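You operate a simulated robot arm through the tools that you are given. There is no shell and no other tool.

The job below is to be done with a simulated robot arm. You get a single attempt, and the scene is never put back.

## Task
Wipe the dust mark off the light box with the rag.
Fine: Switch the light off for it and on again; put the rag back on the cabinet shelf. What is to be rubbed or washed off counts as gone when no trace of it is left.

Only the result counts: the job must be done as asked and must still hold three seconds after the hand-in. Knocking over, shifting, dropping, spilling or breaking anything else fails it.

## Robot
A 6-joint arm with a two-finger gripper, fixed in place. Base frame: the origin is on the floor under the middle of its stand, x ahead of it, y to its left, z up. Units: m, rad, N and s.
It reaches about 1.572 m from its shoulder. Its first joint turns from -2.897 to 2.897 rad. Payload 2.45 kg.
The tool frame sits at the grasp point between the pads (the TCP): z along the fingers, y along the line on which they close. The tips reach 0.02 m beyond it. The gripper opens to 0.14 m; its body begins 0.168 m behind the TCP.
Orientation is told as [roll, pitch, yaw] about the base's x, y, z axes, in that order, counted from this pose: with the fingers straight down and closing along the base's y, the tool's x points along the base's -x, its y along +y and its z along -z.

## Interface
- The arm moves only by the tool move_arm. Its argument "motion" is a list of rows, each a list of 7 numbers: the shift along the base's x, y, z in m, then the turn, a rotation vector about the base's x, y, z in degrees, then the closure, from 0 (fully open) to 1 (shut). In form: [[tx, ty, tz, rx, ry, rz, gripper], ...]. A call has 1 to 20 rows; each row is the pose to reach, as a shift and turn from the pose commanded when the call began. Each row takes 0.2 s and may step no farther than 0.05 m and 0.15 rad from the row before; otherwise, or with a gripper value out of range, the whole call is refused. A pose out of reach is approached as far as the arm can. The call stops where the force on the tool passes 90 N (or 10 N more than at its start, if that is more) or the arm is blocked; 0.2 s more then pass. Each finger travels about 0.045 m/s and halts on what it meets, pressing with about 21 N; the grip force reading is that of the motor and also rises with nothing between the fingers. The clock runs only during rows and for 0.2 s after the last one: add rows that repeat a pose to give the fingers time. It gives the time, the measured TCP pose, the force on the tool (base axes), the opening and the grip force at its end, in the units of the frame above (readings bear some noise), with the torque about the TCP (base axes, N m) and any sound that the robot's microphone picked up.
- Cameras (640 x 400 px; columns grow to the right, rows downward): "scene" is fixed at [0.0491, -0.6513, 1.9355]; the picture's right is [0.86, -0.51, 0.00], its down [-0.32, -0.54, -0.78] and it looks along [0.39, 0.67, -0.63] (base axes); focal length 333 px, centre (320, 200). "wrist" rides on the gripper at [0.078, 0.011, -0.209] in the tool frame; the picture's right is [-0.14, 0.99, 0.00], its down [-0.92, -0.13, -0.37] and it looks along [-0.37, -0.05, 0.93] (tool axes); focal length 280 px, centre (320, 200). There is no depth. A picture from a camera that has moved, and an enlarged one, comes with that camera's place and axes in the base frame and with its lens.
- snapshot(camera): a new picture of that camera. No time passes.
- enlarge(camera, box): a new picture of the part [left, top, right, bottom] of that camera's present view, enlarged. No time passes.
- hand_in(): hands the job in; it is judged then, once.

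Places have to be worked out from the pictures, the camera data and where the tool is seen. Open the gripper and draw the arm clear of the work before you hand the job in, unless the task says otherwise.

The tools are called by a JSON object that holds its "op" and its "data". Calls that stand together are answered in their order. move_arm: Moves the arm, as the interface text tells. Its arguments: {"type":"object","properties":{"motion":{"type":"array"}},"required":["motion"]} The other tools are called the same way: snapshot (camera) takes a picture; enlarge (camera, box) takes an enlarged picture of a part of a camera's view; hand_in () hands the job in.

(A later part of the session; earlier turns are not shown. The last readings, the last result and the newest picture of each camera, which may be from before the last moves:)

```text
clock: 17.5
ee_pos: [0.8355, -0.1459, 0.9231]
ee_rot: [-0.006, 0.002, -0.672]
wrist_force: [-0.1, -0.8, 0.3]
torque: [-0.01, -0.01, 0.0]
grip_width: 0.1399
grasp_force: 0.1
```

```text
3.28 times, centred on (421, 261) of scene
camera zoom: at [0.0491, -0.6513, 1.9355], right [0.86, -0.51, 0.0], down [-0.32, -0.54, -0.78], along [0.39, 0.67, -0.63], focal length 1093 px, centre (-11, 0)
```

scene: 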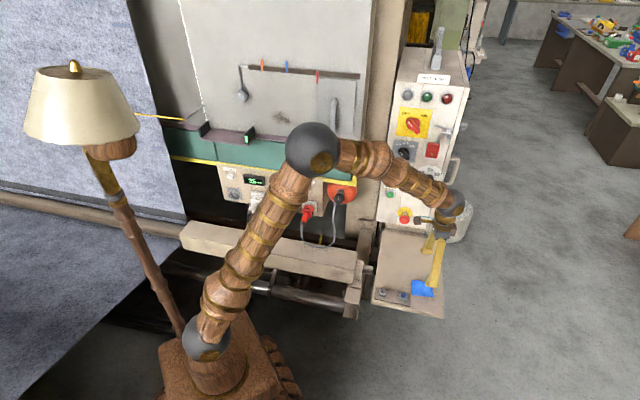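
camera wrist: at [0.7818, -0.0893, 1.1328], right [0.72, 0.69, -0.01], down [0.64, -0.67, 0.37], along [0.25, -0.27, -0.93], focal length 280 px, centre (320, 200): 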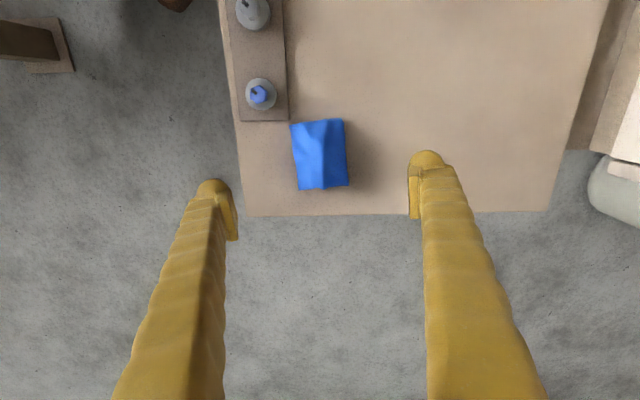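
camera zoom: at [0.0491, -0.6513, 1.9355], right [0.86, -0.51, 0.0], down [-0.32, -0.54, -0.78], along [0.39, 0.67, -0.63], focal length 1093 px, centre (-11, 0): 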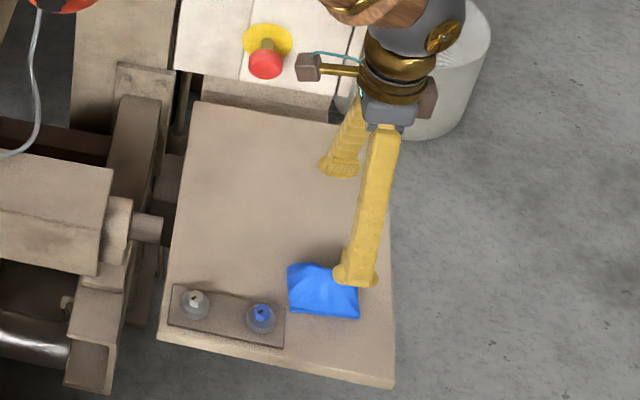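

The rag is centred under the TCP and aligned with the jaws, with a ridge running along its long axis. I descend to about 0.82 with the fingers open on either side of it.

{"op": "move_arm", "data": {"motion": [[0, 0, -0.03, 0, 0, 0, 0], [0, 0, -0.06, 0, 0, 0, 0], [0, 0, -0.085, 0, 0, 0, 0], [0, 0, -0.103, 0, 0, 0, 0], [0, 0, -0.103, 0, 0, 0, 0.2]]}}

{"op": "enlarge", "data": {"camera": "wrist", "box": [190, 100, 450, 262]}}

{"op": "enlarge", "data": {"camera": "scene", "box": [376, 250, 456, 300]}}

```text
clock: 18.7
ee_pos: [0.8354, -0.1453, 0.8206]
ee_rot: [-0.006, 0.001, -0.67]
wrist_force: [-0.4, 0.6, 0.5]
torque: [0.0, 0.0, 0.0]
grip_width: 0.1121
grasp_force: 0.0
```

```text
2.46 times, centred on (320, 181) of wrist
camera zoom: at [0.7816, -0.0884, 1.0295], right [0.72, 0.69, -0.01], down [0.64, -0.67, 0.37], along [0.25, -0.27, -0.93], focal length 690 px, centre (320, 247)
```

zoom: 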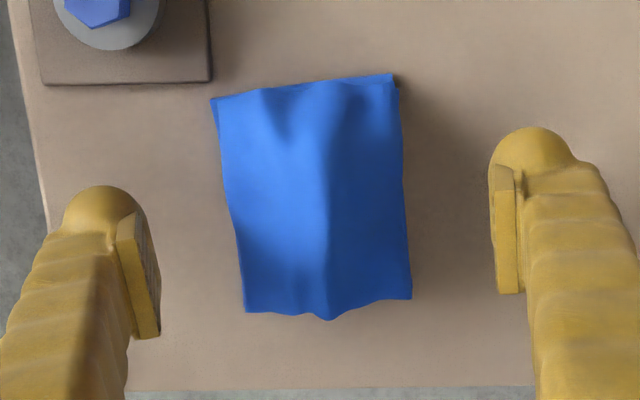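

```text
8.00 times, centred on (416, 275) of scene
camera zoom: at [0.0491, -0.6513, 1.9355], right [0.86, -0.51, 0.0], down [-0.32, -0.54, -0.78], along [0.39, 0.67, -0.63], focal length 2666 px, centre (-448, -400)
```

zoom: 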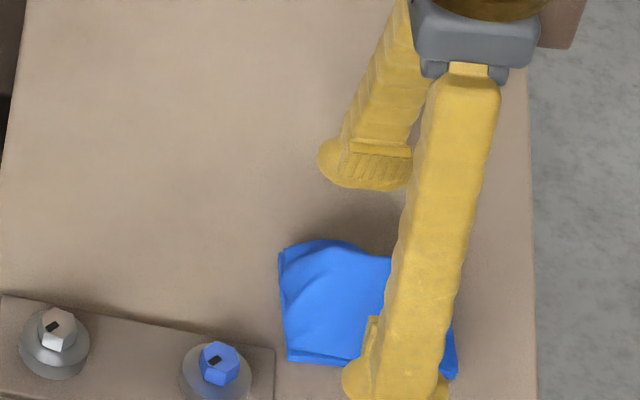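

Fingers straddle the rag evenly. I lower another 1.8 cm, so the tips sit just above the shelf, and close on the rag.

{"op": "move_arm", "data": {"motion": [[0, 0, -0.01, 0, 0, 0, 0.3], [0, 0, -0.0176, 0, 0, 0, 0.3], [0, 0, -0.0176, 0, 0, 0, 0.45], [0, 0, -0.0176, 0, 0, 0, 0.6], [0, 0, -0.0176, 0, 0, 0, 0.75], [0, 0, -0.0176, 0, 0, 0, 0.9], [0, 0, -0.0176, 0, 0, 0, 0.9], [0, 0, -0.0176, 0, 0, 0, 0.9]]}}

{"op": "enlarge", "data": {"camera": "wrist", "box": [190, 100, 450, 262]}}

{"op": "enlarge", "data": {"camera": "scene", "box": [376, 250, 456, 300]}}

```text
clock: 20.5
ee_pos: [0.8344, -0.1461, 0.8033]
ee_rot: [-0.004, 0.001, -0.672]
wrist_force: [1.2, 0.1, 3.7]
torque: [0.0, -0.03, -0.08]
grip_width: 0.0641
grasp_force: 21.2
```

```text
2.46 times, centred on (320, 181) of wrist
camera zoom: at [0.7808, -0.0893, 1.0127], right [0.72, 0.69, 0.0], down [0.64, -0.67, 0.37], along [0.25, -0.27, -0.93], focal length 690 px, centre (320, 247)
```

zoom: 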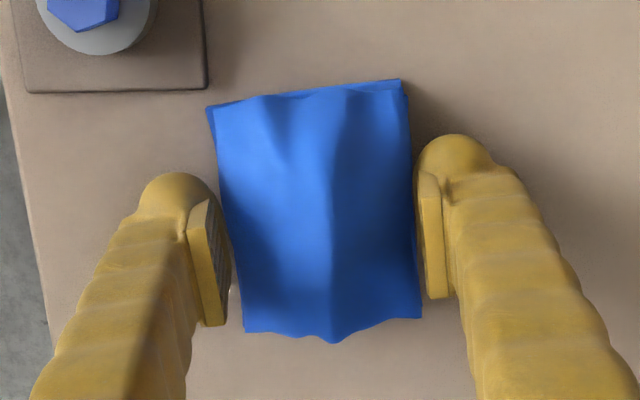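

```text
8.00 times, centred on (416, 275) of scene
camera zoom: at [0.0491, -0.6513, 1.9355], right [0.86, -0.51, 0.0], down [-0.32, -0.54, -0.78], along [0.39, 0.67, -0.63], focal length 2666 px, centre (-448, -400)
```

zoom: 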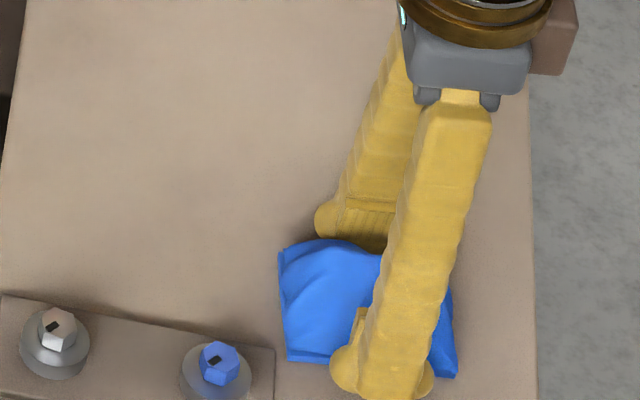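

The jaws stopped at 6.4 cm with 21 N, so the rag is held as a fairly firm block. I lift it 6 cm and check.

{"op": "move_arm", "data": {"motion": [[0, 0, 0.01, 0, 0, 0, 0.9], [0, 0, 0.03, 0, 0, 0, 0.9], [0, 0, 0.06, 0, 0, 0, 0.9]]}}

{"op": "enlarge", "data": {"camera": "wrist", "box": [190, 100, 450, 262]}}

{"op": "enlarge", "data": {"camera": "scene", "box": [360, 200, 472, 300]}}

```text
clock: 21.3
ee_pos: [0.8335, -0.1463, 0.8653]
ee_rot: [-0.006, 0.002, -0.67]
wrist_force: [-0.1, -0.1, 0.0]
torque: [0.0, -0.03, -0.02]
grip_width: 0.0638
grasp_force: 21.0
```

```text
2.46 times, centred on (320, 181) of wrist
camera zoom: at [0.7805, -0.0873, 1.0729], right [0.72, 0.69, -0.01], down [0.64, -0.67, 0.37], along [0.25, -0.27, -0.93], focal length 690 px, centre (320, 247)
```

zoom: 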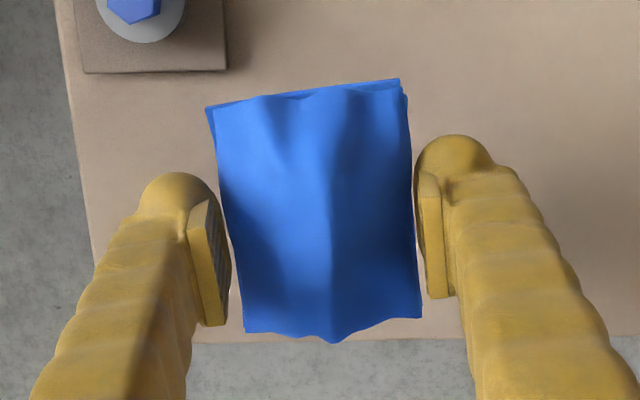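

```text
4.00 times, centred on (416, 250) of scene
camera zoom: at [0.0491, -0.6513, 1.9355], right [0.86, -0.51, 0.0], down [-0.32, -0.54, -0.78], along [0.39, 0.67, -0.63], focal length 1333 px, centre (-64, 0)
```

zoom: 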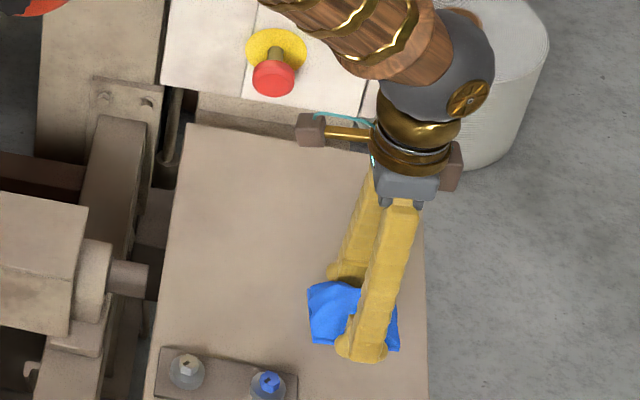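

The rag is held firmly, and I note its home pose: TCP (0.834,-0.146,0.803), yaw -0.67. I lift it well above the rails and square it up with the machine.

{"op": "move_arm", "data": {"motion": [[0, 0, 0.045, 0, 0, -2, 0.9], [0, 0, 0.09, 0, 0, -4, 0.9], [0, 0, 0.135, 0, 0, -6.5, 0.9], [0, 0, 0.18, 0, 0, -6.5, 0.9], [0, 0, 0.225, 0, 0, -6.5, 0.9]]}}

{"op": "snapshot", "data": {"camera": "scene"}}

{"op": "snapshot", "data": {"camera": "wrist"}}

```text
clock: 22.5
ee_pos: [0.8372, -0.1505, 1.0879]
ee_rot: [-0.006, 0.003, -0.785]
wrist_force: [-0.5, -0.8, -0.6]
torque: [-0.01, 0.0, 0.0]
grip_width: 0.0639
grasp_force: 20.7
```

```text
taken
```

scene: 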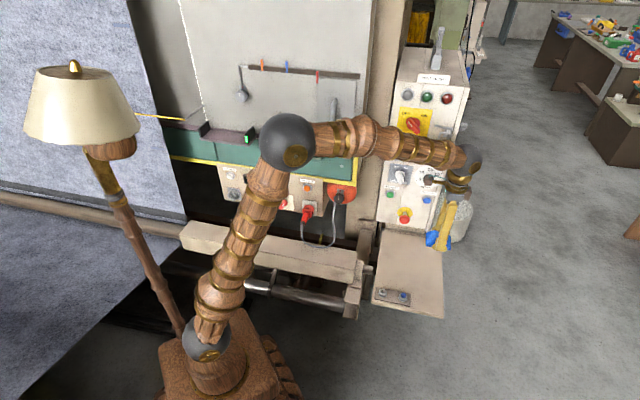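

```text
taken
camera wrist: at [0.7906, -0.0862, 1.2966], right [0.8, 0.6, -0.01], down [0.56, -0.74, 0.37], along [0.22, -0.3, -0.93], focal length 280 px, centre (320, 200)
```

wrist: 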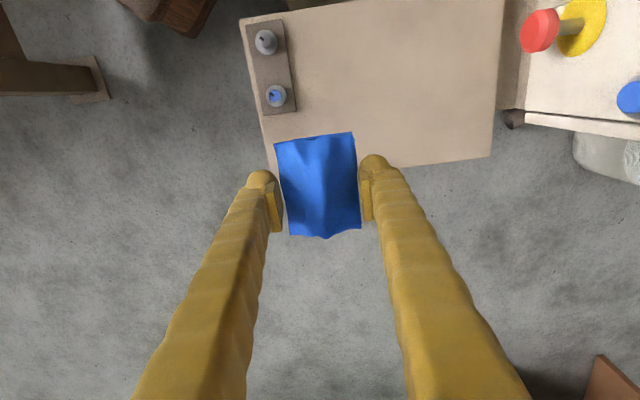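

Rag still held. I carry it over in front of the light box, tilting the fingers to horizontal on the way, first half now.

{"op": "move_arm", "data": {"motion": [[-0.0209, 0.0276, 0.0111, 3.18, -3.18, 0, 0.9], [-0.0419, 0.0552, 0.0222, 6.36, -6.36, 0, 0.9], [-0.0628, 0.0828, 0.0333, 9.55, -9.55, 0, 0.9], [-0.0837, 0.1104, 0.0444, 12.73, -12.73, 0, 0.9], [-0.1047, 0.138, 0.0555, 15.91, -15.91, 0, 0.9], [-0.1256, 0.1656, 0.0666, 19.09, -19.09, 0, 0.9], [-0.1465, 0.1932, 0.0777, 22.27, -22.27, 0, 0.9], [-0.1674, 0.2208, 0.0888, 25.46, -25.46, 0, 0.9], [-0.1884, 0.2484, 0.0999, 28.64, -28.64, 0, 0.9], [-0.2093, 0.276, 0.1111, 31.82, -31.82, 0, 0.9]]}}

{"op": "snapshot", "data": {"camera": "scene"}}

{"op": "snapshot", "data": {"camera": "wrist"}}

```text
clock: 24.7
ee_pos: [0.6253, 0.1316, 1.1982]
ee_rot: [0.782, 0.0, -0.782]
wrist_force: [0.3, -0.3, 0.0]
torque: [0.01, 0.01, 0.02]
grip_width: 0.0638
grasp_force: 21.0
```

```text
taken
```

scene: 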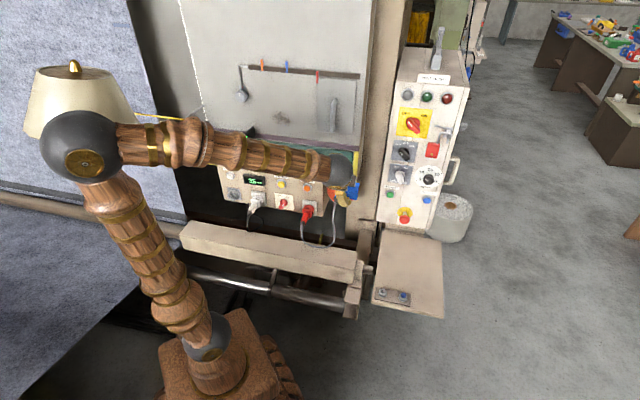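

```text
taken
camera wrist: at [0.4715, 0.0884, 1.3543], right [0.59, 0.4, 0.7], down [0.41, -0.9, 0.17], along [0.69, 0.18, -0.7], focal length 280 px, centre (320, 200)
```

wrist: 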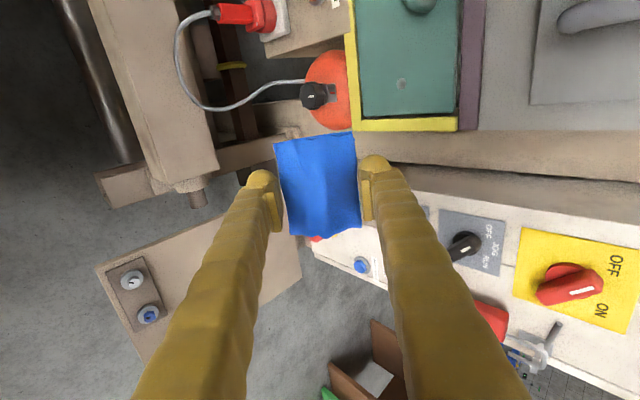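

All is clear and the rag is steady. I continue the second half to the pose in front of the dust mark.

{"op": "move_arm", "data": {"motion": [[-0.0209, 0.0276, 0.0111, 3.18, -3.18, 0, 0.9], [-0.0419, 0.0552, 0.0222, 6.36, -6.36, 0, 0.9], [-0.0628, 0.0828, 0.0333, 9.55, -9.55, 0, 0.9], [-0.0837, 0.1104, 0.0444, 12.73, -12.73, 0, 0.9], [-0.1047, 0.138, 0.0555, 15.91, -15.91, 0, 0.9], [-0.1256, 0.1656, 0.0666, 19.09, -19.09, 0, 0.9], [-0.1465, 0.1932, 0.0777, 22.27, -22.27, 0, 0.9], [-0.1674, 0.2208, 0.0888, 25.46, -25.46, 0, 0.9], [-0.1884, 0.2484, 0.0999, 28.64, -28.64, 0, 0.9], [-0.2093, 0.276, 0.1111, 31.82, -31.82, 0, 0.9]]}}

{"op": "snapshot", "data": {"camera": "scene"}}

{"op": "snapshot", "data": {"camera": "wrist"}}

```text
clock: 26.9
ee_pos: [0.4405, 0.3847, 1.3324]
ee_rot: [1.56, -0.001, -0.759]
wrist_force: [0.0, 0.5, -0.3]
torque: [-0.03, -0.01, 0.0]
grip_width: 0.064
grasp_force: 21.2
out of reach, approached as far as the arm can: row 9, 10
```

```text
taken
```

scene: 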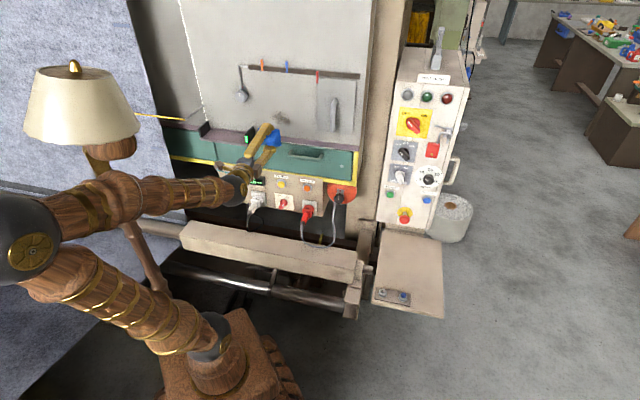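

```text
taken
camera wrist: at [0.2397, 0.2884, 1.3455], right [0.11, -0.09, 0.99], down [0.41, -0.9, -0.12], along [0.91, 0.42, -0.06], focal length 280 px, centre (320, 200)
```

wrist: 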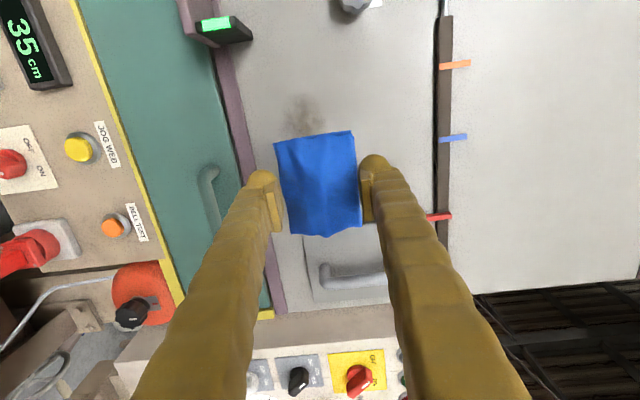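

The arm reached its fold limit slightly short of the goal (u≈0.04, v≈0.58), which is fine because I still have to move forward. I zoom in on the dust mark with both cameras.

{"op": "enlarge", "data": {"camera": "wrist", "box": [220, 40, 420, 165]}}

{"op": "enlarge", "data": {"camera": "scene", "box": [210, 60, 370, 160]}}

```text
3.20 times, centred on (320, 102) of wrist
camera zoom: at [0.2397, 0.2884, 1.3455], right [0.11, -0.09, 0.99], down [0.41, -0.9, -0.12], along [0.91, 0.42, -0.06], focal length 897 px, centre (320, 512)
```

zoom: 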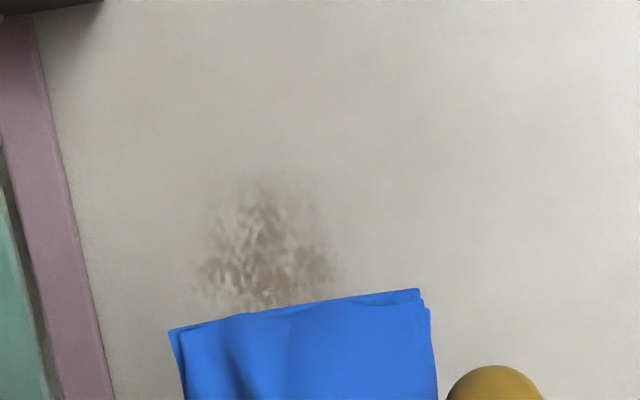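

```text
4.00 times, centred on (290, 110) of scene
camera zoom: at [0.0491, -0.6513, 1.9355], right [0.86, -0.51, 0.0], down [-0.32, -0.54, -0.78], along [0.39, 0.67, -0.63], focal length 1333 px, centre (440, 560)
```

zoom: 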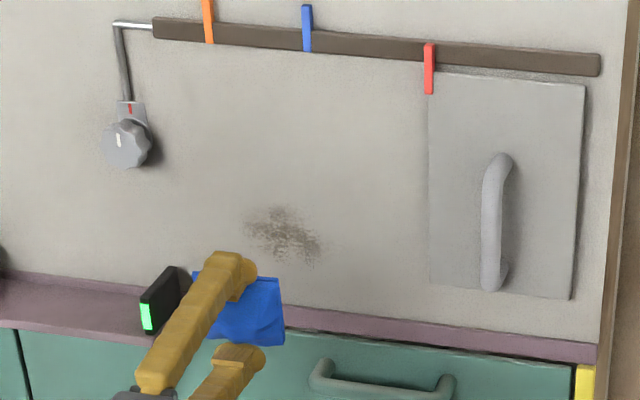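

The dust spans about u -0.04…0.05 and z 1.27…1.345 on the plane v≈0.815, clear of the bracket, dial and grey plate. I move 0.1 m forward and read where the arm really ends up.

{"op": "move_arm", "data": {"motion": [[0.0177, 0.0177, 0, 0, 0, 0, 0.9], [0.0354, 0.0354, 0, 0, 0, 0, 0.9], [0.053, 0.053, 0, 0, 0, 0, 0.9], [0.0707, 0.0707, 0, 0, 0, 0, 0.9], [0.0707, 0.0707, 0, 0, 0, 0, 0.9]]}}

{"op": "snapshot", "data": {"camera": "wrist"}}

{"op": "snapshot", "data": {"camera": "scene"}}

```text
clock: 28.1
ee_pos: [0.5211, 0.4417, 1.3365]
ee_rot: [1.563, -0.003, -0.763]
wrist_force: [-0.5, -0.4, -1.1]
torque: [-0.02, 0.05, -0.02]
grip_width: 0.0637
grasp_force: 20.9
out of reach, approached as far as the arm can: row 1, 2, 3, 4, 5
```

```text
taken
camera wrist: at [0.3218, 0.3447, 1.3498], right [0.1, -0.09, 0.99], down [0.41, -0.9, -0.12], along [0.91, 0.42, -0.06], focal length 280 px, centre (320, 200)
```

wrist: 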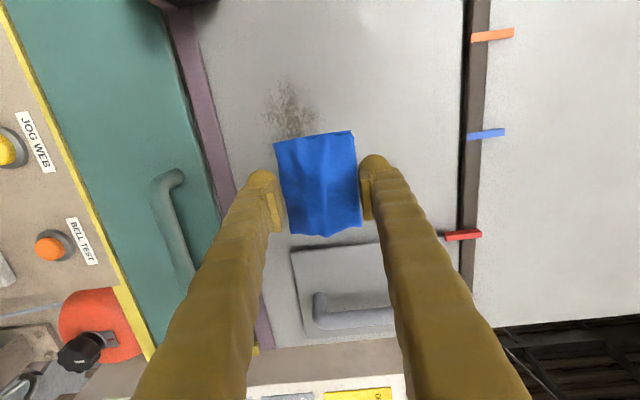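

```text
taken
```

scene: 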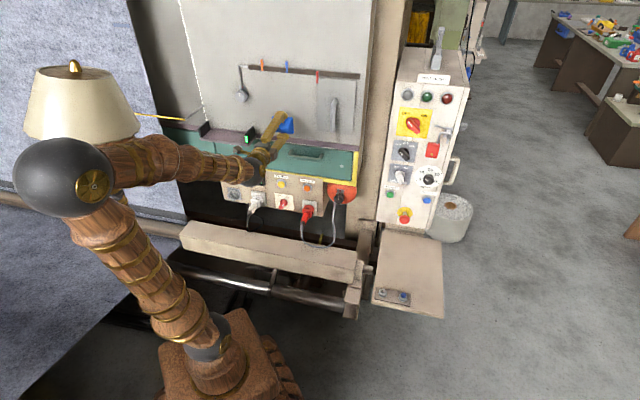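

The arm is still limited: the forearm roll seems to be at its stop because the wrist came round the left side. The dust lies almost exactly in the arm's own plane (u≈0), so I'll back out sideways, point the fingers down again, and then tilt up straight within that plane.

{"op": "move_arm", "data": {"motion": [[0.005, -0.021, 0, 0, 0, 0, 0.9], [0.0101, -0.0419, 0, 0, 0, 0, 0.9], [0.0151, -0.0629, 0, 0, 0, 0, 0.9], [0.0202, -0.0838, 0, -4.9, 4.9, 0, 0.9], [0.0252, -0.1048, 0, -9.8, 9.8, 0, 0.9], [0.0302, -0.1257, 0, -14.7, 14.7, 0, 0.9], [0.0353, -0.1467, 0, -19.6, 19.6, 0, 0.9], [0.0403, -0.1676, 0, -24.5, 24.5, 0, 0.9], [0.0453, -0.1886, 0, -29.4, 29.4, 0, 0.9], [0.0504, -0.2095, 0, -34.3, 34.3, 0, 0.9], [0.0554, -0.2305, 0, -39.2, 39.2, 0, 0.9], [0.0605, -0.2514, 0, -44.1, 44.1, 0, 0.9], [0.0655, -0.2724, 0, -49.0, 49.0, 0, 0.9], [0.0705, -0.2933, 0, -53.9, 53.9, 0, 0.9], [0.0756, -0.3143, 0, -58.8, 58.8, 0, 0.9], [0.0806, -0.3352, 0, -63.64, 63.64, 0, 0.9]]}}

{"op": "snapshot", "data": {"camera": "scene"}}

{"op": "snapshot", "data": {"camera": "wrist"}}

```text
clock: 31.5
ee_pos: [0.603, 0.1065, 1.3361]
ee_rot: [-0.007, 0.001, -0.783]
wrist_force: [-0.2, 0.3, -0.4]
torque: [0.06, -0.03, 0.0]
grip_width: 0.0637
grasp_force: 21.3
```

```text
taken
```

scene: 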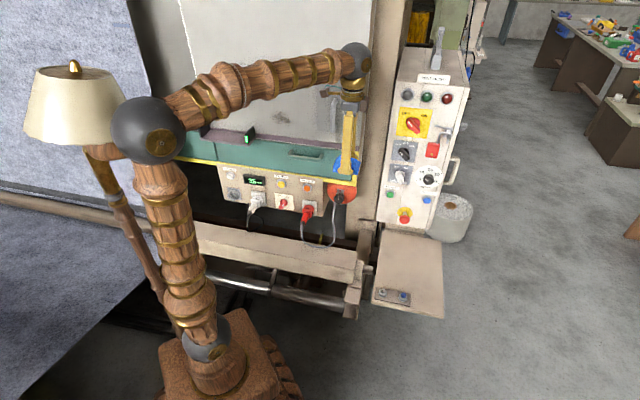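

```text
taken
camera wrist: at [0.5576, 0.1703, 1.545], right [0.8, 0.6, -0.01], down [0.56, -0.74, 0.37], along [0.22, -0.3, -0.93], focal length 280 px, centre (320, 200)
```

wrist: 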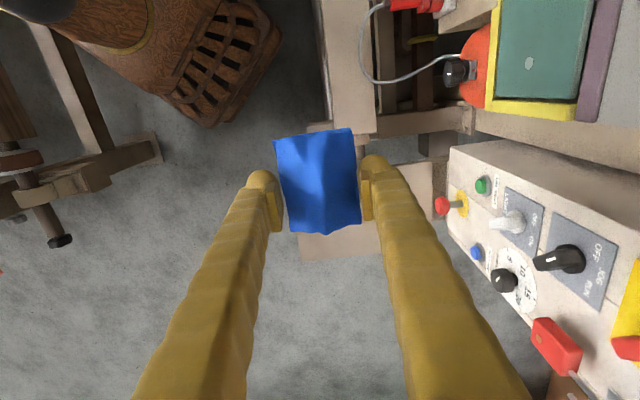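

Fingers are down again with the rag held (the commanded pose had followed the achieved one). Now I slide to u=0 with the fingers pointing down.

{"op": "move_arm", "data": {"motion": [[-0.0262, 0.029, 0.0027, 0, 0, 0, 0.9], [-0.0523, 0.058, 0.0053, 0, 0, 0, 0.9], [-0.0785, 0.087, 0.008, 0, 0, 0, 0.9], [-0.1047, 0.116, 0.0107, 0, 0, 0, 0.9], [-0.1308, 0.1449, 0.0133, 0, 0, 0, 0.9], [-0.157, 0.1739, 0.016, 0, 0, 0, 0.9], [-0.1832, 0.2029, 0.0187, 0, 0, 0, 0.9], [-0.2093, 0.2319, 0.0213, 0, 0, 0, 0.9], [-0.2355, 0.2609, 0.024, 0, 0, 0, 0.9], [-0.2355, 0.2609, 0.024, 0, 0, 0, 0.9]]}}

{"op": "snapshot", "data": {"camera": "scene"}}

{"op": "snapshot", "data": {"camera": "wrist"}}

```text
clock: 33.7
ee_pos: [0.3693, 0.3672, 1.3572]
ee_rot: [-0.006, 0.003, -0.784]
wrist_force: [0.0, -0.6, -0.4]
torque: [0.01, -0.03, -0.01]
grip_width: 0.0637
grasp_force: 21.4
```

```text
taken
```

scene: 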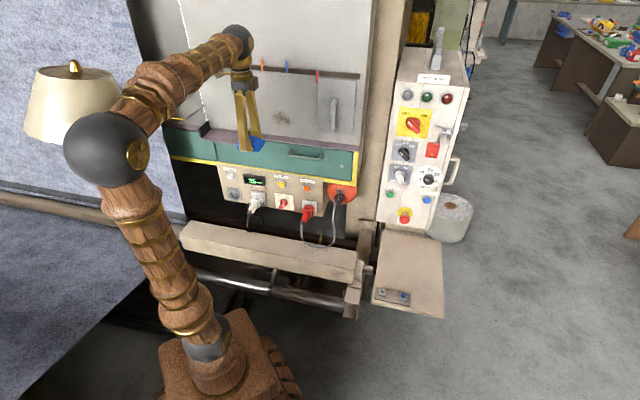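

```text
taken
camera wrist: at [0.3225, 0.43, 1.5669], right [0.8, 0.6, 0.0], down [0.56, -0.74, 0.37], along [0.22, -0.3, -0.93], focal length 280 px, centre (320, 200)
```

wrist: 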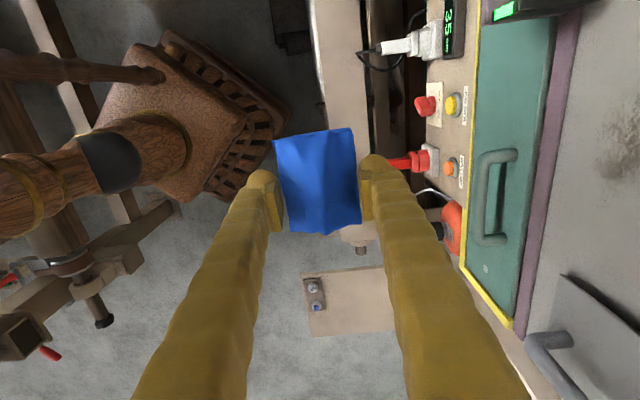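

The arm is now exactly in the plane facing the dust. The lamp beside the robot's base looks close to the elbow, so I check that clearance before tilting.

{"op": "enlarge", "data": {"camera": "scene", "box": [0, 50, 260, 212]}}

{"op": "enlarge", "data": {"camera": "wrist", "box": [0, 0, 320, 200]}}

{"op": "enlarge", "data": {"camera": "scene", "box": [60, 200, 320, 400]}}

```text
2.46 times, centred on (130, 131) of scene
camera zoom: at [0.0491, -0.6513, 1.9355], right [0.86, -0.51, 0.0], down [-0.32, -0.54, -0.78], along [0.39, 0.67, -0.63], focal length 820 px, centre (788, 370)
```

zoom: 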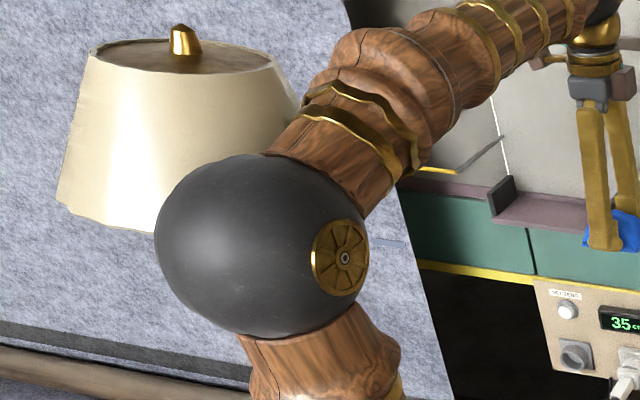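

```text
2.00 times, centred on (160, 100) of wrist
camera zoom: at [0.3225, 0.43, 1.5669], right [0.8, 0.6, 0.0], down [0.56, -0.74, 0.37], along [0.22, -0.3, -0.93], focal length 561 px, centre (640, 400)
```

zoom: 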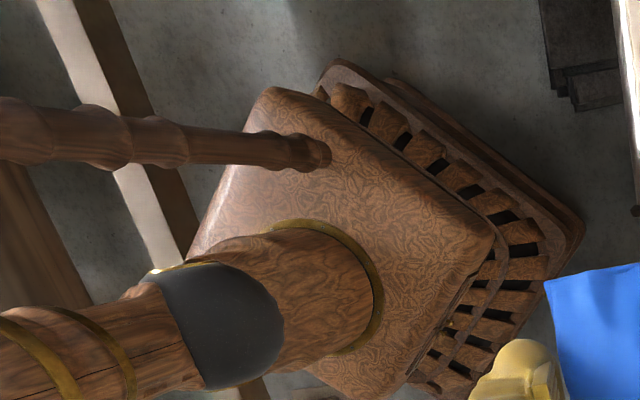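

```text
2.00 times, centred on (190, 300) of scene
camera zoom: at [0.0491, -0.6513, 1.9355], right [0.86, -0.51, 0.0], down [-0.32, -0.54, -0.78], along [0.39, 0.67, -0.63], focal length 666 px, centre (580, 0)
```

zoom: 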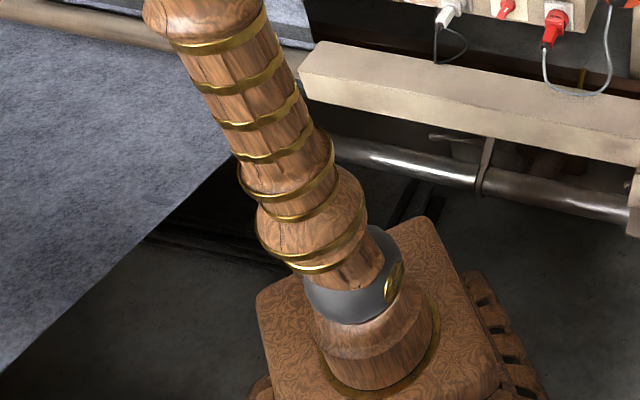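

The lamp stands on the robot's own stand at about (-0.05,0.185), with its shade at z≈1.58–1.72. The elbow gap when wiping will be about the same as in the starting pose, and while retracted the elbow stays well behind it. I now tilt up in-plane, keeping the TCP retracted.

{"op": "move_arm", "data": {"motion": [[0.0082, 0.0082, -0.0025, 5.303, -5.303, 0, 0.9], [0.0164, 0.0164, -0.005, 10.607, -10.607, 0, 0.9], [0.0246, 0.0246, -0.0075, 15.91, -15.91, 0, 0.9], [0.0328, 0.0328, -0.01, 21.213, -21.213, 0, 0.9], [0.041, 0.041, -0.0125, 26.517, -26.517, 0, 0.9], [0.0491, 0.0491, -0.015, 31.82, -31.82, 0, 0.9], [0.0573, 0.0573, -0.0175, 37.123, -37.123, 0, 0.9], [0.0655, 0.0655, -0.02, 42.427, -42.427, 0, 0.9]]}}

{"op": "snapshot", "data": {"camera": "scene"}}

{"op": "snapshot", "data": {"camera": "wrist"}}

```text
clock: 35.5
ee_pos: [0.4352, 0.4318, 1.341]
ee_rot: [1.043, 0.001, -0.782]
wrist_force: [0.4, -0.1, -1.0]
torque: [-0.02, 0.03, 0.0]
grip_width: 0.0635
grasp_force: 21.2
```

```text
taken
```

scene: 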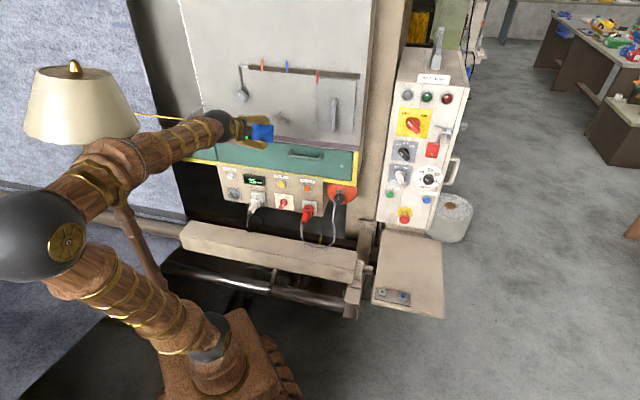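

```text
taken
camera wrist: at [0.2556, 0.3637, 1.4545], right [0.45, 0.26, 0.86], down [0.38, -0.92, 0.07], along [0.81, 0.29, -0.51], focal length 280 px, centre (320, 200)
```

wrist: 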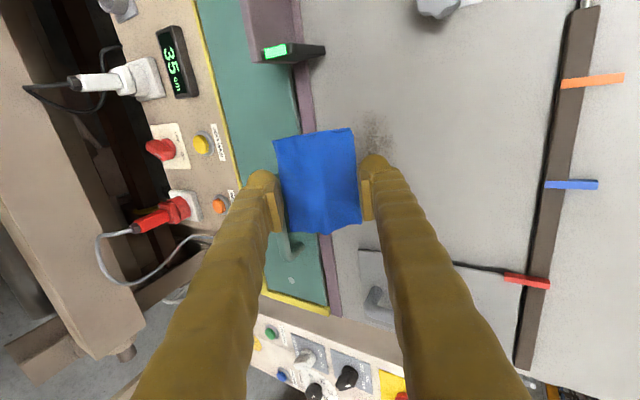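

The tilt is at 60° with no problem, so I finish the last 30°.

{"op": "move_arm", "data": {"motion": [[0.0082, 0.0082, -0.0025, 5.33, -5.33, 0, 0.9], [0.0164, 0.0164, -0.005, 10.66, -10.66, 0, 0.9], [0.0246, 0.0246, -0.0075, 15.99, -15.99, 0, 0.9], [0.0328, 0.0328, -0.01, 21.35, -21.35, 0, 0.9], [0.0328, 0.0328, -0.01, 21.35, -21.35, 0, 0.9]]}}

{"op": "snapshot", "data": {"camera": "scene"}}

{"op": "snapshot", "data": {"camera": "wrist"}}

```text
clock: 36.7
ee_pos: [0.4679, 0.4682, 1.3293]
ee_rot: [1.571, -0.002, -0.784]
wrist_force: [-0.1, -0.4, -0.4]
torque: [0.02, -0.01, 0.0]
grip_width: 0.0636
grasp_force: 21.4
out of reach, approached as far as the arm can: row 2
```

```text
taken
```

scene: 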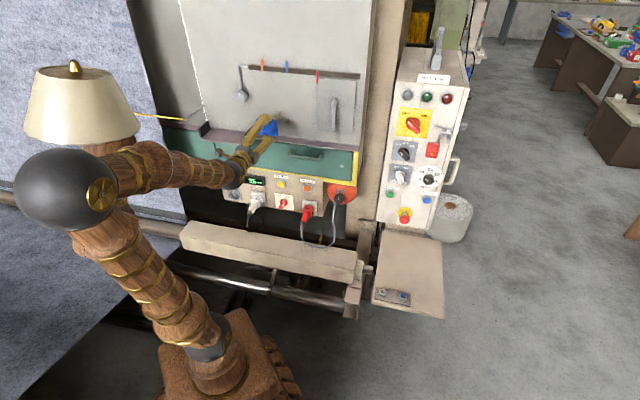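

```text
taken
camera wrist: at [0.2651, 0.3746, 1.3399], right [0.1, -0.1, 0.99], down [0.39, -0.91, -0.13], along [0.91, 0.4, -0.05], focal length 280 px, centre (320, 200)
```

wrist: 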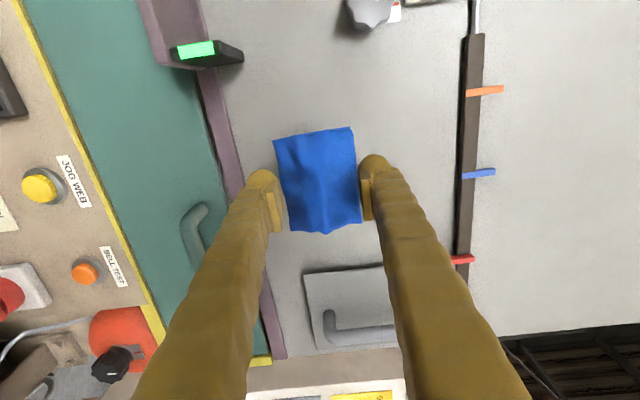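

That worked: the tool points squarely at the panel at u=0, v=0.662. I advance to v≈0.76, still about 2–3 cm short of contact, watching the lamp clearance.

{"op": "move_arm", "data": {"motion": [[0.0182, 0.0164, -0.005, 0, 0, 0, 0.9], [0.0364, 0.0329, -0.01, 0, 0, 0, 0.9], [0.0546, 0.0493, -0.015, 0, 0, 0, 0.9], [0.0728, 0.0658, -0.019, 0, 0, 0, 0.9], [0.0728, 0.0658, -0.019, 0, 0, 0, 0.9]]}}

{"op": "snapshot", "data": {"camera": "scene"}}

{"op": "snapshot", "data": {"camera": "wrist"}}

{"op": "enlarge", "data": {"camera": "scene", "box": [0, 50, 260, 212]}}

{"op": "enlarge", "data": {"camera": "scene", "box": [220, 80, 340, 155]}}

```text
clock: 37.9
ee_pos: [0.539, 0.5336, 1.3113]
ee_rot: [1.568, -0.002, -0.784]
wrist_force: [-0.2, -0.3, -1.1]
torque: [0.0, 0.01, -0.03]
grip_width: 0.0637
grasp_force: 21.0
```

```text
taken
```

scene: 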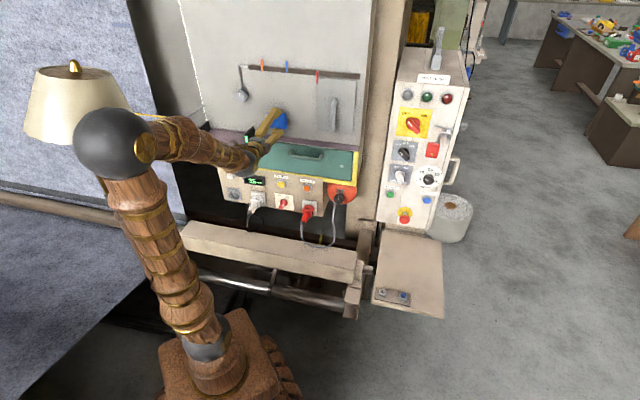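

```text
taken
camera wrist: at [0.3364, 0.4408, 1.323], right [0.1, -0.09, 0.99], down [0.39, -0.91, -0.13], along [0.91, 0.4, -0.05], focal length 280 px, centre (320, 200)
```

wrist: 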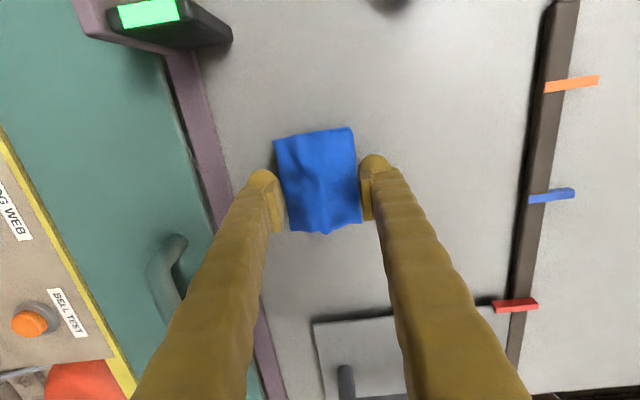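

```text
2.46 times, centred on (130, 131) of scene
camera zoom: at [0.0491, -0.6513, 1.9355], right [0.86, -0.51, 0.0], down [-0.32, -0.54, -0.78], along [0.39, 0.67, -0.63], focal length 820 px, centre (788, 370)
```

zoom: 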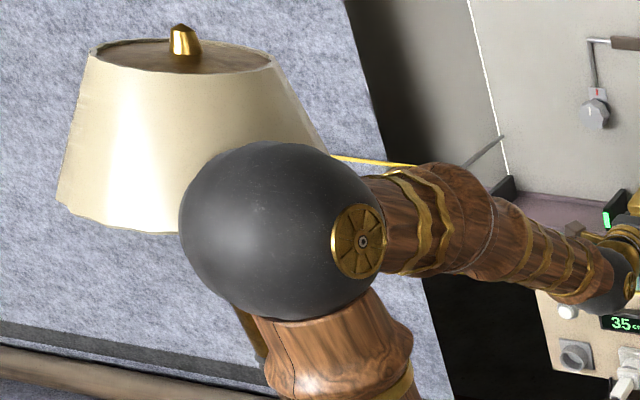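

```text
5.33 times, centred on (280, 118) of scene
camera zoom: at [0.0491, -0.6513, 1.9355], right [0.86, -0.51, 0.0], down [-0.32, -0.54, -0.78], along [0.39, 0.67, -0.63], focal length 1777 px, centre (533, 640)
```

zoom: 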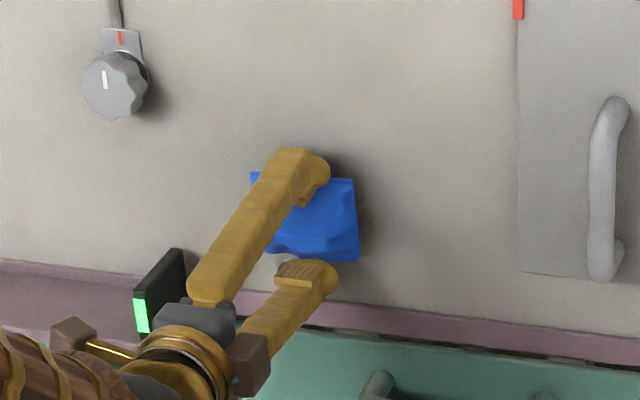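

The lamp is untouched and the rag sits squarely in front of the mark. I advance 2 cm more, then look for contact in small steps.

{"op": "move_arm", "data": {"motion": [[0.0071, 0.0071, 0, 0, 0, 0, 0.9], [0.0141, 0.0141, -0.002, 0, 0, 0, 0.9], [0.0141, 0.0141, -0.002, 0, 0, 0, 0.9]]}}

{"op": "enlarge", "data": {"camera": "scene", "box": [250, 90, 314, 130]}}

{"op": "enlarge", "data": {"camera": "scene", "box": [0, 50, 260, 212]}}

```text
clock: 38.7
ee_pos: [0.5549, 0.5475, 1.3093]
ee_rot: [1.57, 0.0, -0.783]
wrist_force: [0.7, -0.8, 0.2]
torque: [0.0, 0.02, 0.0]
grip_width: 0.0637
grasp_force: 21.1
```

```text
10.00 times, centred on (282, 110) of scene
camera zoom: at [0.0491, -0.6513, 1.9355], right [0.86, -0.51, 0.0], down [-0.32, -0.54, -0.78], along [0.39, 0.67, -0.63], focal length 3333 px, centre (700, 1100)
```

zoom: 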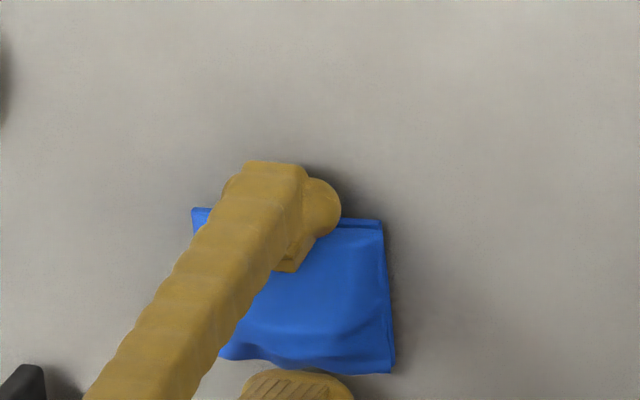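

```text
2.46 times, centred on (130, 131) of scene
camera zoom: at [0.0491, -0.6513, 1.9355], right [0.86, -0.51, 0.0], down [-0.32, -0.54, -0.78], along [0.39, 0.67, -0.63], focal length 820 px, centre (788, 370)
```

zoom: 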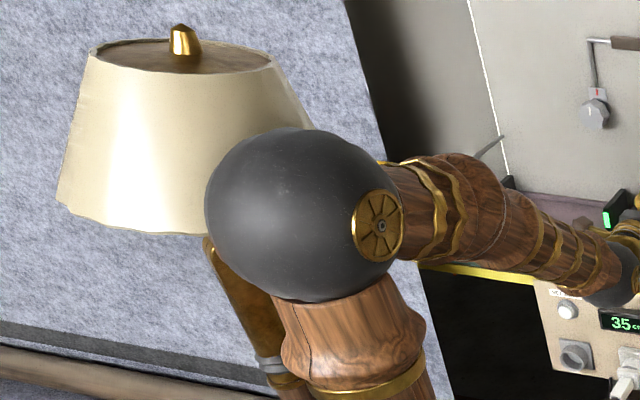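

No contact yet at v=0.7795. I go on in 2 mm steps.

{"op": "move_arm", "data": {"motion": [[0.0014, 0.0014, 0, 0, 0, 0, 0.9], [0.0028, 0.0028, 0, 0, 0, 0, 0.9], [0.0042, 0.0042, 0, 0, 0, 0, 0.9], [0.0042, 0.0042, 0, 0, 0, 0, 0.9]]}}

```text
clock: 39.7
ee_pos: [0.5575, 0.5501, 1.3099]
ee_rot: [1.569, -0.002, -0.783]
wrist_force: [-7.8, -9.8, -1.2]
torque: [-0.2, 0.19, -0.52]
grip_width: 0.0636
grasp_force: 20.7
```

Contact at v≈0.783 with 12 N, but the torque shows the load on the rag's lower right corner. I turn the tool slightly (yaw -1.5°, pitch -0.7°) to make the rag sit flatter.

{"op": "move_arm", "data": {"motion": [[0.0007, 0.0007, 0, -0.25, 0.25, -0.75, 0.9], [0.0007, 0.0007, 0, -0.5, 0.5, -1.5, 0.9], [0.0007, 0.0007, 0, -0.5, 0.5, -1.5, 0.9]]}}

{"op": "enlarge", "data": {"camera": "scene", "box": [250, 90, 314, 130]}}

{"op": "enlarge", "data": {"camera": "wrist", "box": [240, 100, 400, 200]}}

```text
clock: 40.5
ee_pos: [0.5596, 0.5515, 1.3099]
ee_rot: [1.558, -0.003, -0.81]
wrist_force: [-11.2, -11.7, -1.6]
torque: [0.04, -0.1, 0.14]
grip_width: 0.0637
grasp_force: 21.3
```

```text
10.00 times, centred on (282, 110) of scene
camera zoom: at [0.0491, -0.6513, 1.9355], right [0.86, -0.51, 0.0], down [-0.32, -0.54, -0.78], along [0.39, 0.67, -0.63], focal length 3333 px, centre (700, 1100)
```

zoom: 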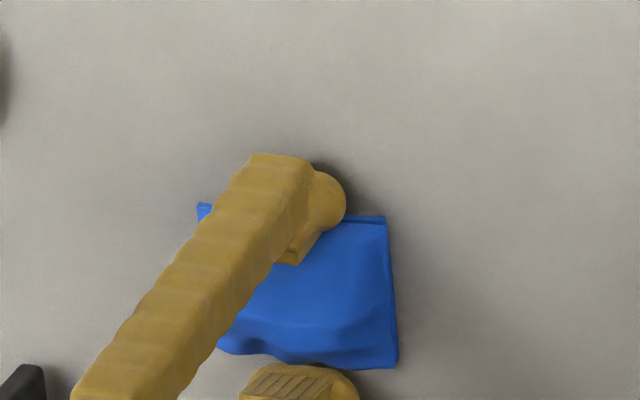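

```text
4.00 times, centred on (320, 150) of wrist
camera zoom: at [0.3542, 0.4639, 1.3232], right [0.1, -0.09, 0.99], down [0.37, -0.92, -0.12], along [0.92, 0.38, -0.06], focal length 1122 px, centre (320, 400)
```

zoom: 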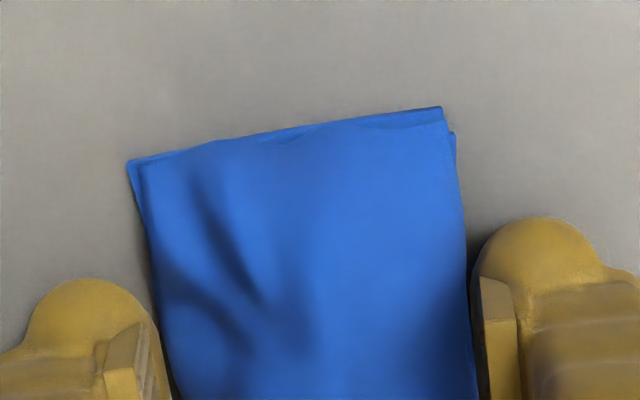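

Now the rag lies flat (16 N, torque nearly zero). I wipe sideways ±3 cm over the mark.

{"op": "move_arm", "data": {"motion": [[0.0071, -0.0071, 0, 0, 0, 0, 0.9], [0.0141, -0.0141, 0, 0, 0, 0, 0.9], [0.0212, -0.0212, 0, 0, 0, 0, 0.9], [0.0141, -0.0141, 0, 0, 0, 0, 0.9], [0.0071, -0.0071, 0, 0, 0, 0, 0.9], [0, 0, 0, 0, 0, 0, 0.9], [-0.0071, 0.0071, 0, 0, 0, 0, 0.9], [-0.0141, 0.0141, 0, 0, 0, 0, 0.9], [-0.0212, 0.0212, 0, 0, 0, 0, 0.9], [-0.0282, 0.0282, 0, 0, 0, 0, 0.9]]}}

{"op": "enlarge", "data": {"camera": "scene", "box": [240, 80, 320, 130]}}

{"op": "snapshot", "data": {"camera": "wrist"}}

```text
clock: 42.7
ee_pos: [0.5445, 0.5737, 1.3076]
ee_rot: [1.559, -0.001, -0.83]
wrist_force: [-9.2, -29.1, 8.8]
torque: [1.12, -0.29, 0.25]
grip_width: 0.0638
grasp_force: 20.7
```

```text
8.00 times, centred on (280, 105) of scene
camera zoom: at [0.0491, -0.6513, 1.9355], right [0.86, -0.51, 0.0], down [-0.32, -0.54, -0.78], along [0.39, 0.67, -0.63], focal length 2666 px, centre (640, 960)
```

zoom: 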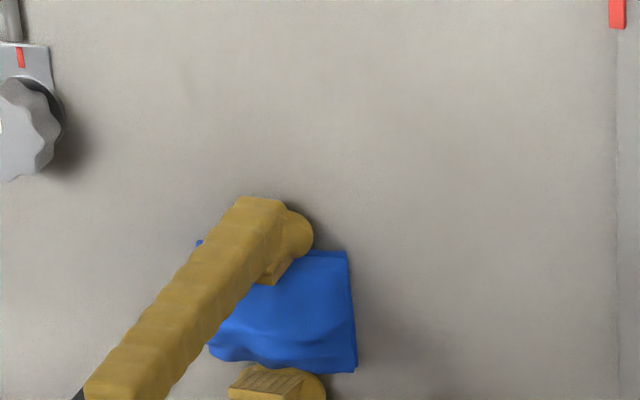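

```text
taken
camera wrist: at [0.3379, 0.4896, 1.3217], right [0.1, -0.09, 0.99], down [0.35, -0.93, -0.12], along [0.93, 0.36, -0.06], focal length 280 px, centre (320, 200)
```

wrist: 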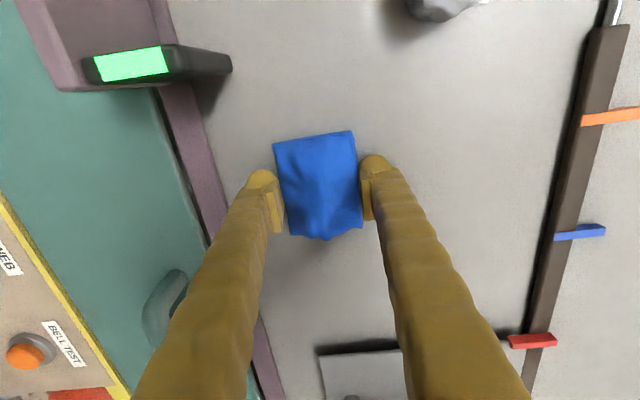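

The right part already looks clean, and the force is 27 N with some friction. I continue with the lower and the upper pass: down 1.2 cm, across to the right, up 3 cm, and back left.

{"op": "move_arm", "data": {"motion": [[0, 0, -0.006, 0, 0, 0, 0.9], [0, 0, -0.012, 0, 0, 0, 0.9], [0.0071, -0.0071, -0.012, 0, 0, 0, 0.9], [0.0141, -0.0141, -0.012, 0, 0, 0, 0.9], [0.0212, -0.0212, -0.012, 0, 0, 0, 0.9], [0.0283, -0.0283, -0.012, 0, 0, 0, 0.9], [0.0354, -0.0354, -0.012, 0, 0, 0, 0.9], [0.0424, -0.0424, -0.012, 0, 0, 0, 0.9], [0.0424, -0.0424, -0.012, 0, 0, 0, 0.9]]}}

{"op": "enlarge", "data": {"camera": "scene", "box": [240, 80, 320, 130]}}

{"op": "snapshot", "data": {"camera": "wrist"}}

{"op": "snapshot", "data": {"camera": "scene"}}

```text
clock: 44.7
ee_pos: [0.5727, 0.5368, 1.298]
ee_rot: [1.557, 0.0, -0.81]
wrist_force: [0.8, 0.1, 0.2]
torque: [0.0, -0.04, 0.02]
grip_width: 0.0638
grasp_force: 21.2
```

```text
8.00 times, centred on (280, 105) of scene
camera zoom: at [0.0491, -0.6513, 1.9355], right [0.86, -0.51, 0.0], down [-0.32, -0.54, -0.78], along [0.39, 0.67, -0.63], focal length 2666 px, centre (640, 960)
```

zoom: 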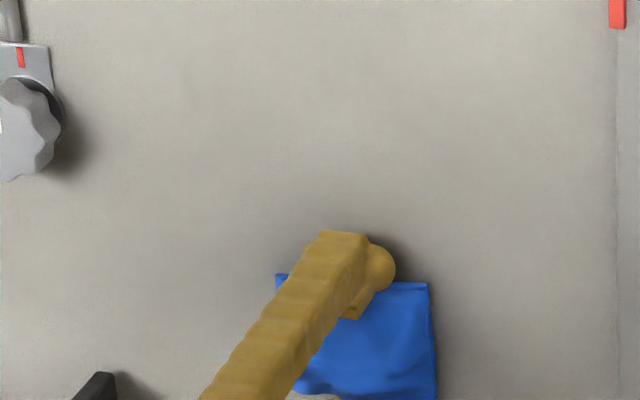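

```text
taken
camera wrist: at [0.3682, 0.4493, 1.3108], right [0.1, -0.09, 0.99], down [0.37, -0.92, -0.12], along [0.92, 0.38, -0.06], focal length 280 px, centre (320, 200)
```

wrist: 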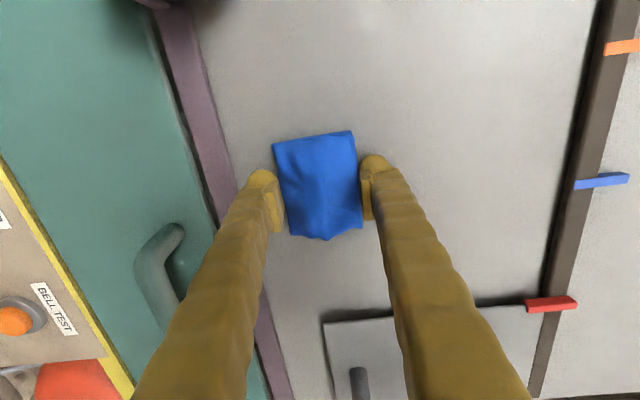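

```text
taken
```

scene: 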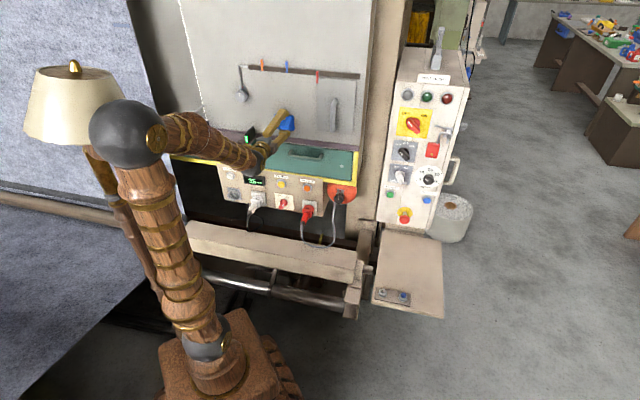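

There is no contact force on the right side now: the rag probably slid back a few millimetres in the jaws under the 27 N. I back off and sidestep to uncover the mark and inspect it.

{"op": "move_arm", "data": {"motion": [[-0.02, -0.02, 0, 0, 0, 0, 0.9], [-0.035, -0.04, 0.002, 0, 0, 0, 0.9], [-0.035, -0.075, 0.004, 0, 0, 0, 0.9], [-0.02, -0.11, 0.006, 0, 0, 0, 0.9], [0, -0.14, 0.008, 0, 0, 0, 0.9], [0, -0.14, 0.008, 0, 0, 0, 0.9]]}}

{"op": "snapshot", "data": {"camera": "wrist"}}

{"op": "snapshot", "data": {"camera": "scene"}}

{"op": "enlarge", "data": {"camera": "scene", "box": [240, 80, 320, 130]}}

```text
clock: 46.1
ee_pos: [0.5728, 0.3974, 1.3055]
ee_rot: [1.556, -0.001, -0.808]
wrist_force: [-0.5, 0.6, -0.2]
torque: [0.02, 0.02, -0.02]
grip_width: 0.0639
grasp_force: 20.9
```

```text
taken
camera wrist: at [0.3682, 0.3104, 1.3187], right [0.1, -0.09, 0.99], down [0.37, -0.92, -0.12], along [0.92, 0.38, -0.06], focal length 280 px, centre (320, 200)
```

wrist: 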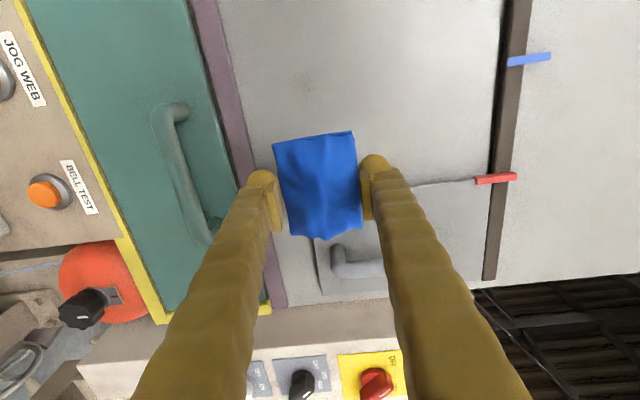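

```text
taken
```

scene: 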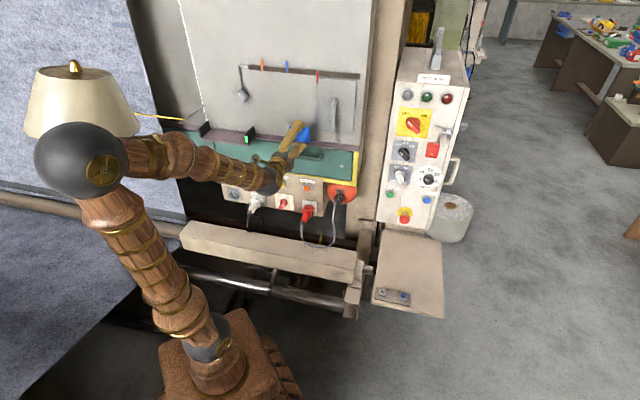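

```text
8.00 times, centred on (280, 105) of scene
camera zoom: at [0.0491, -0.6513, 1.9355], right [0.86, -0.51, 0.0], down [-0.32, -0.54, -0.78], along [0.39, 0.67, -0.63], focal length 2666 px, centre (640, 960)
```

zoom: 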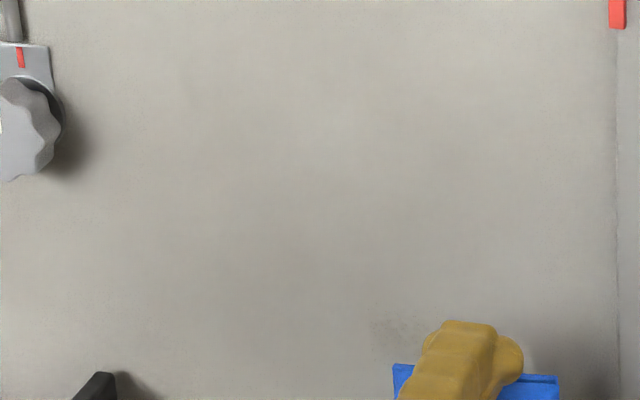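

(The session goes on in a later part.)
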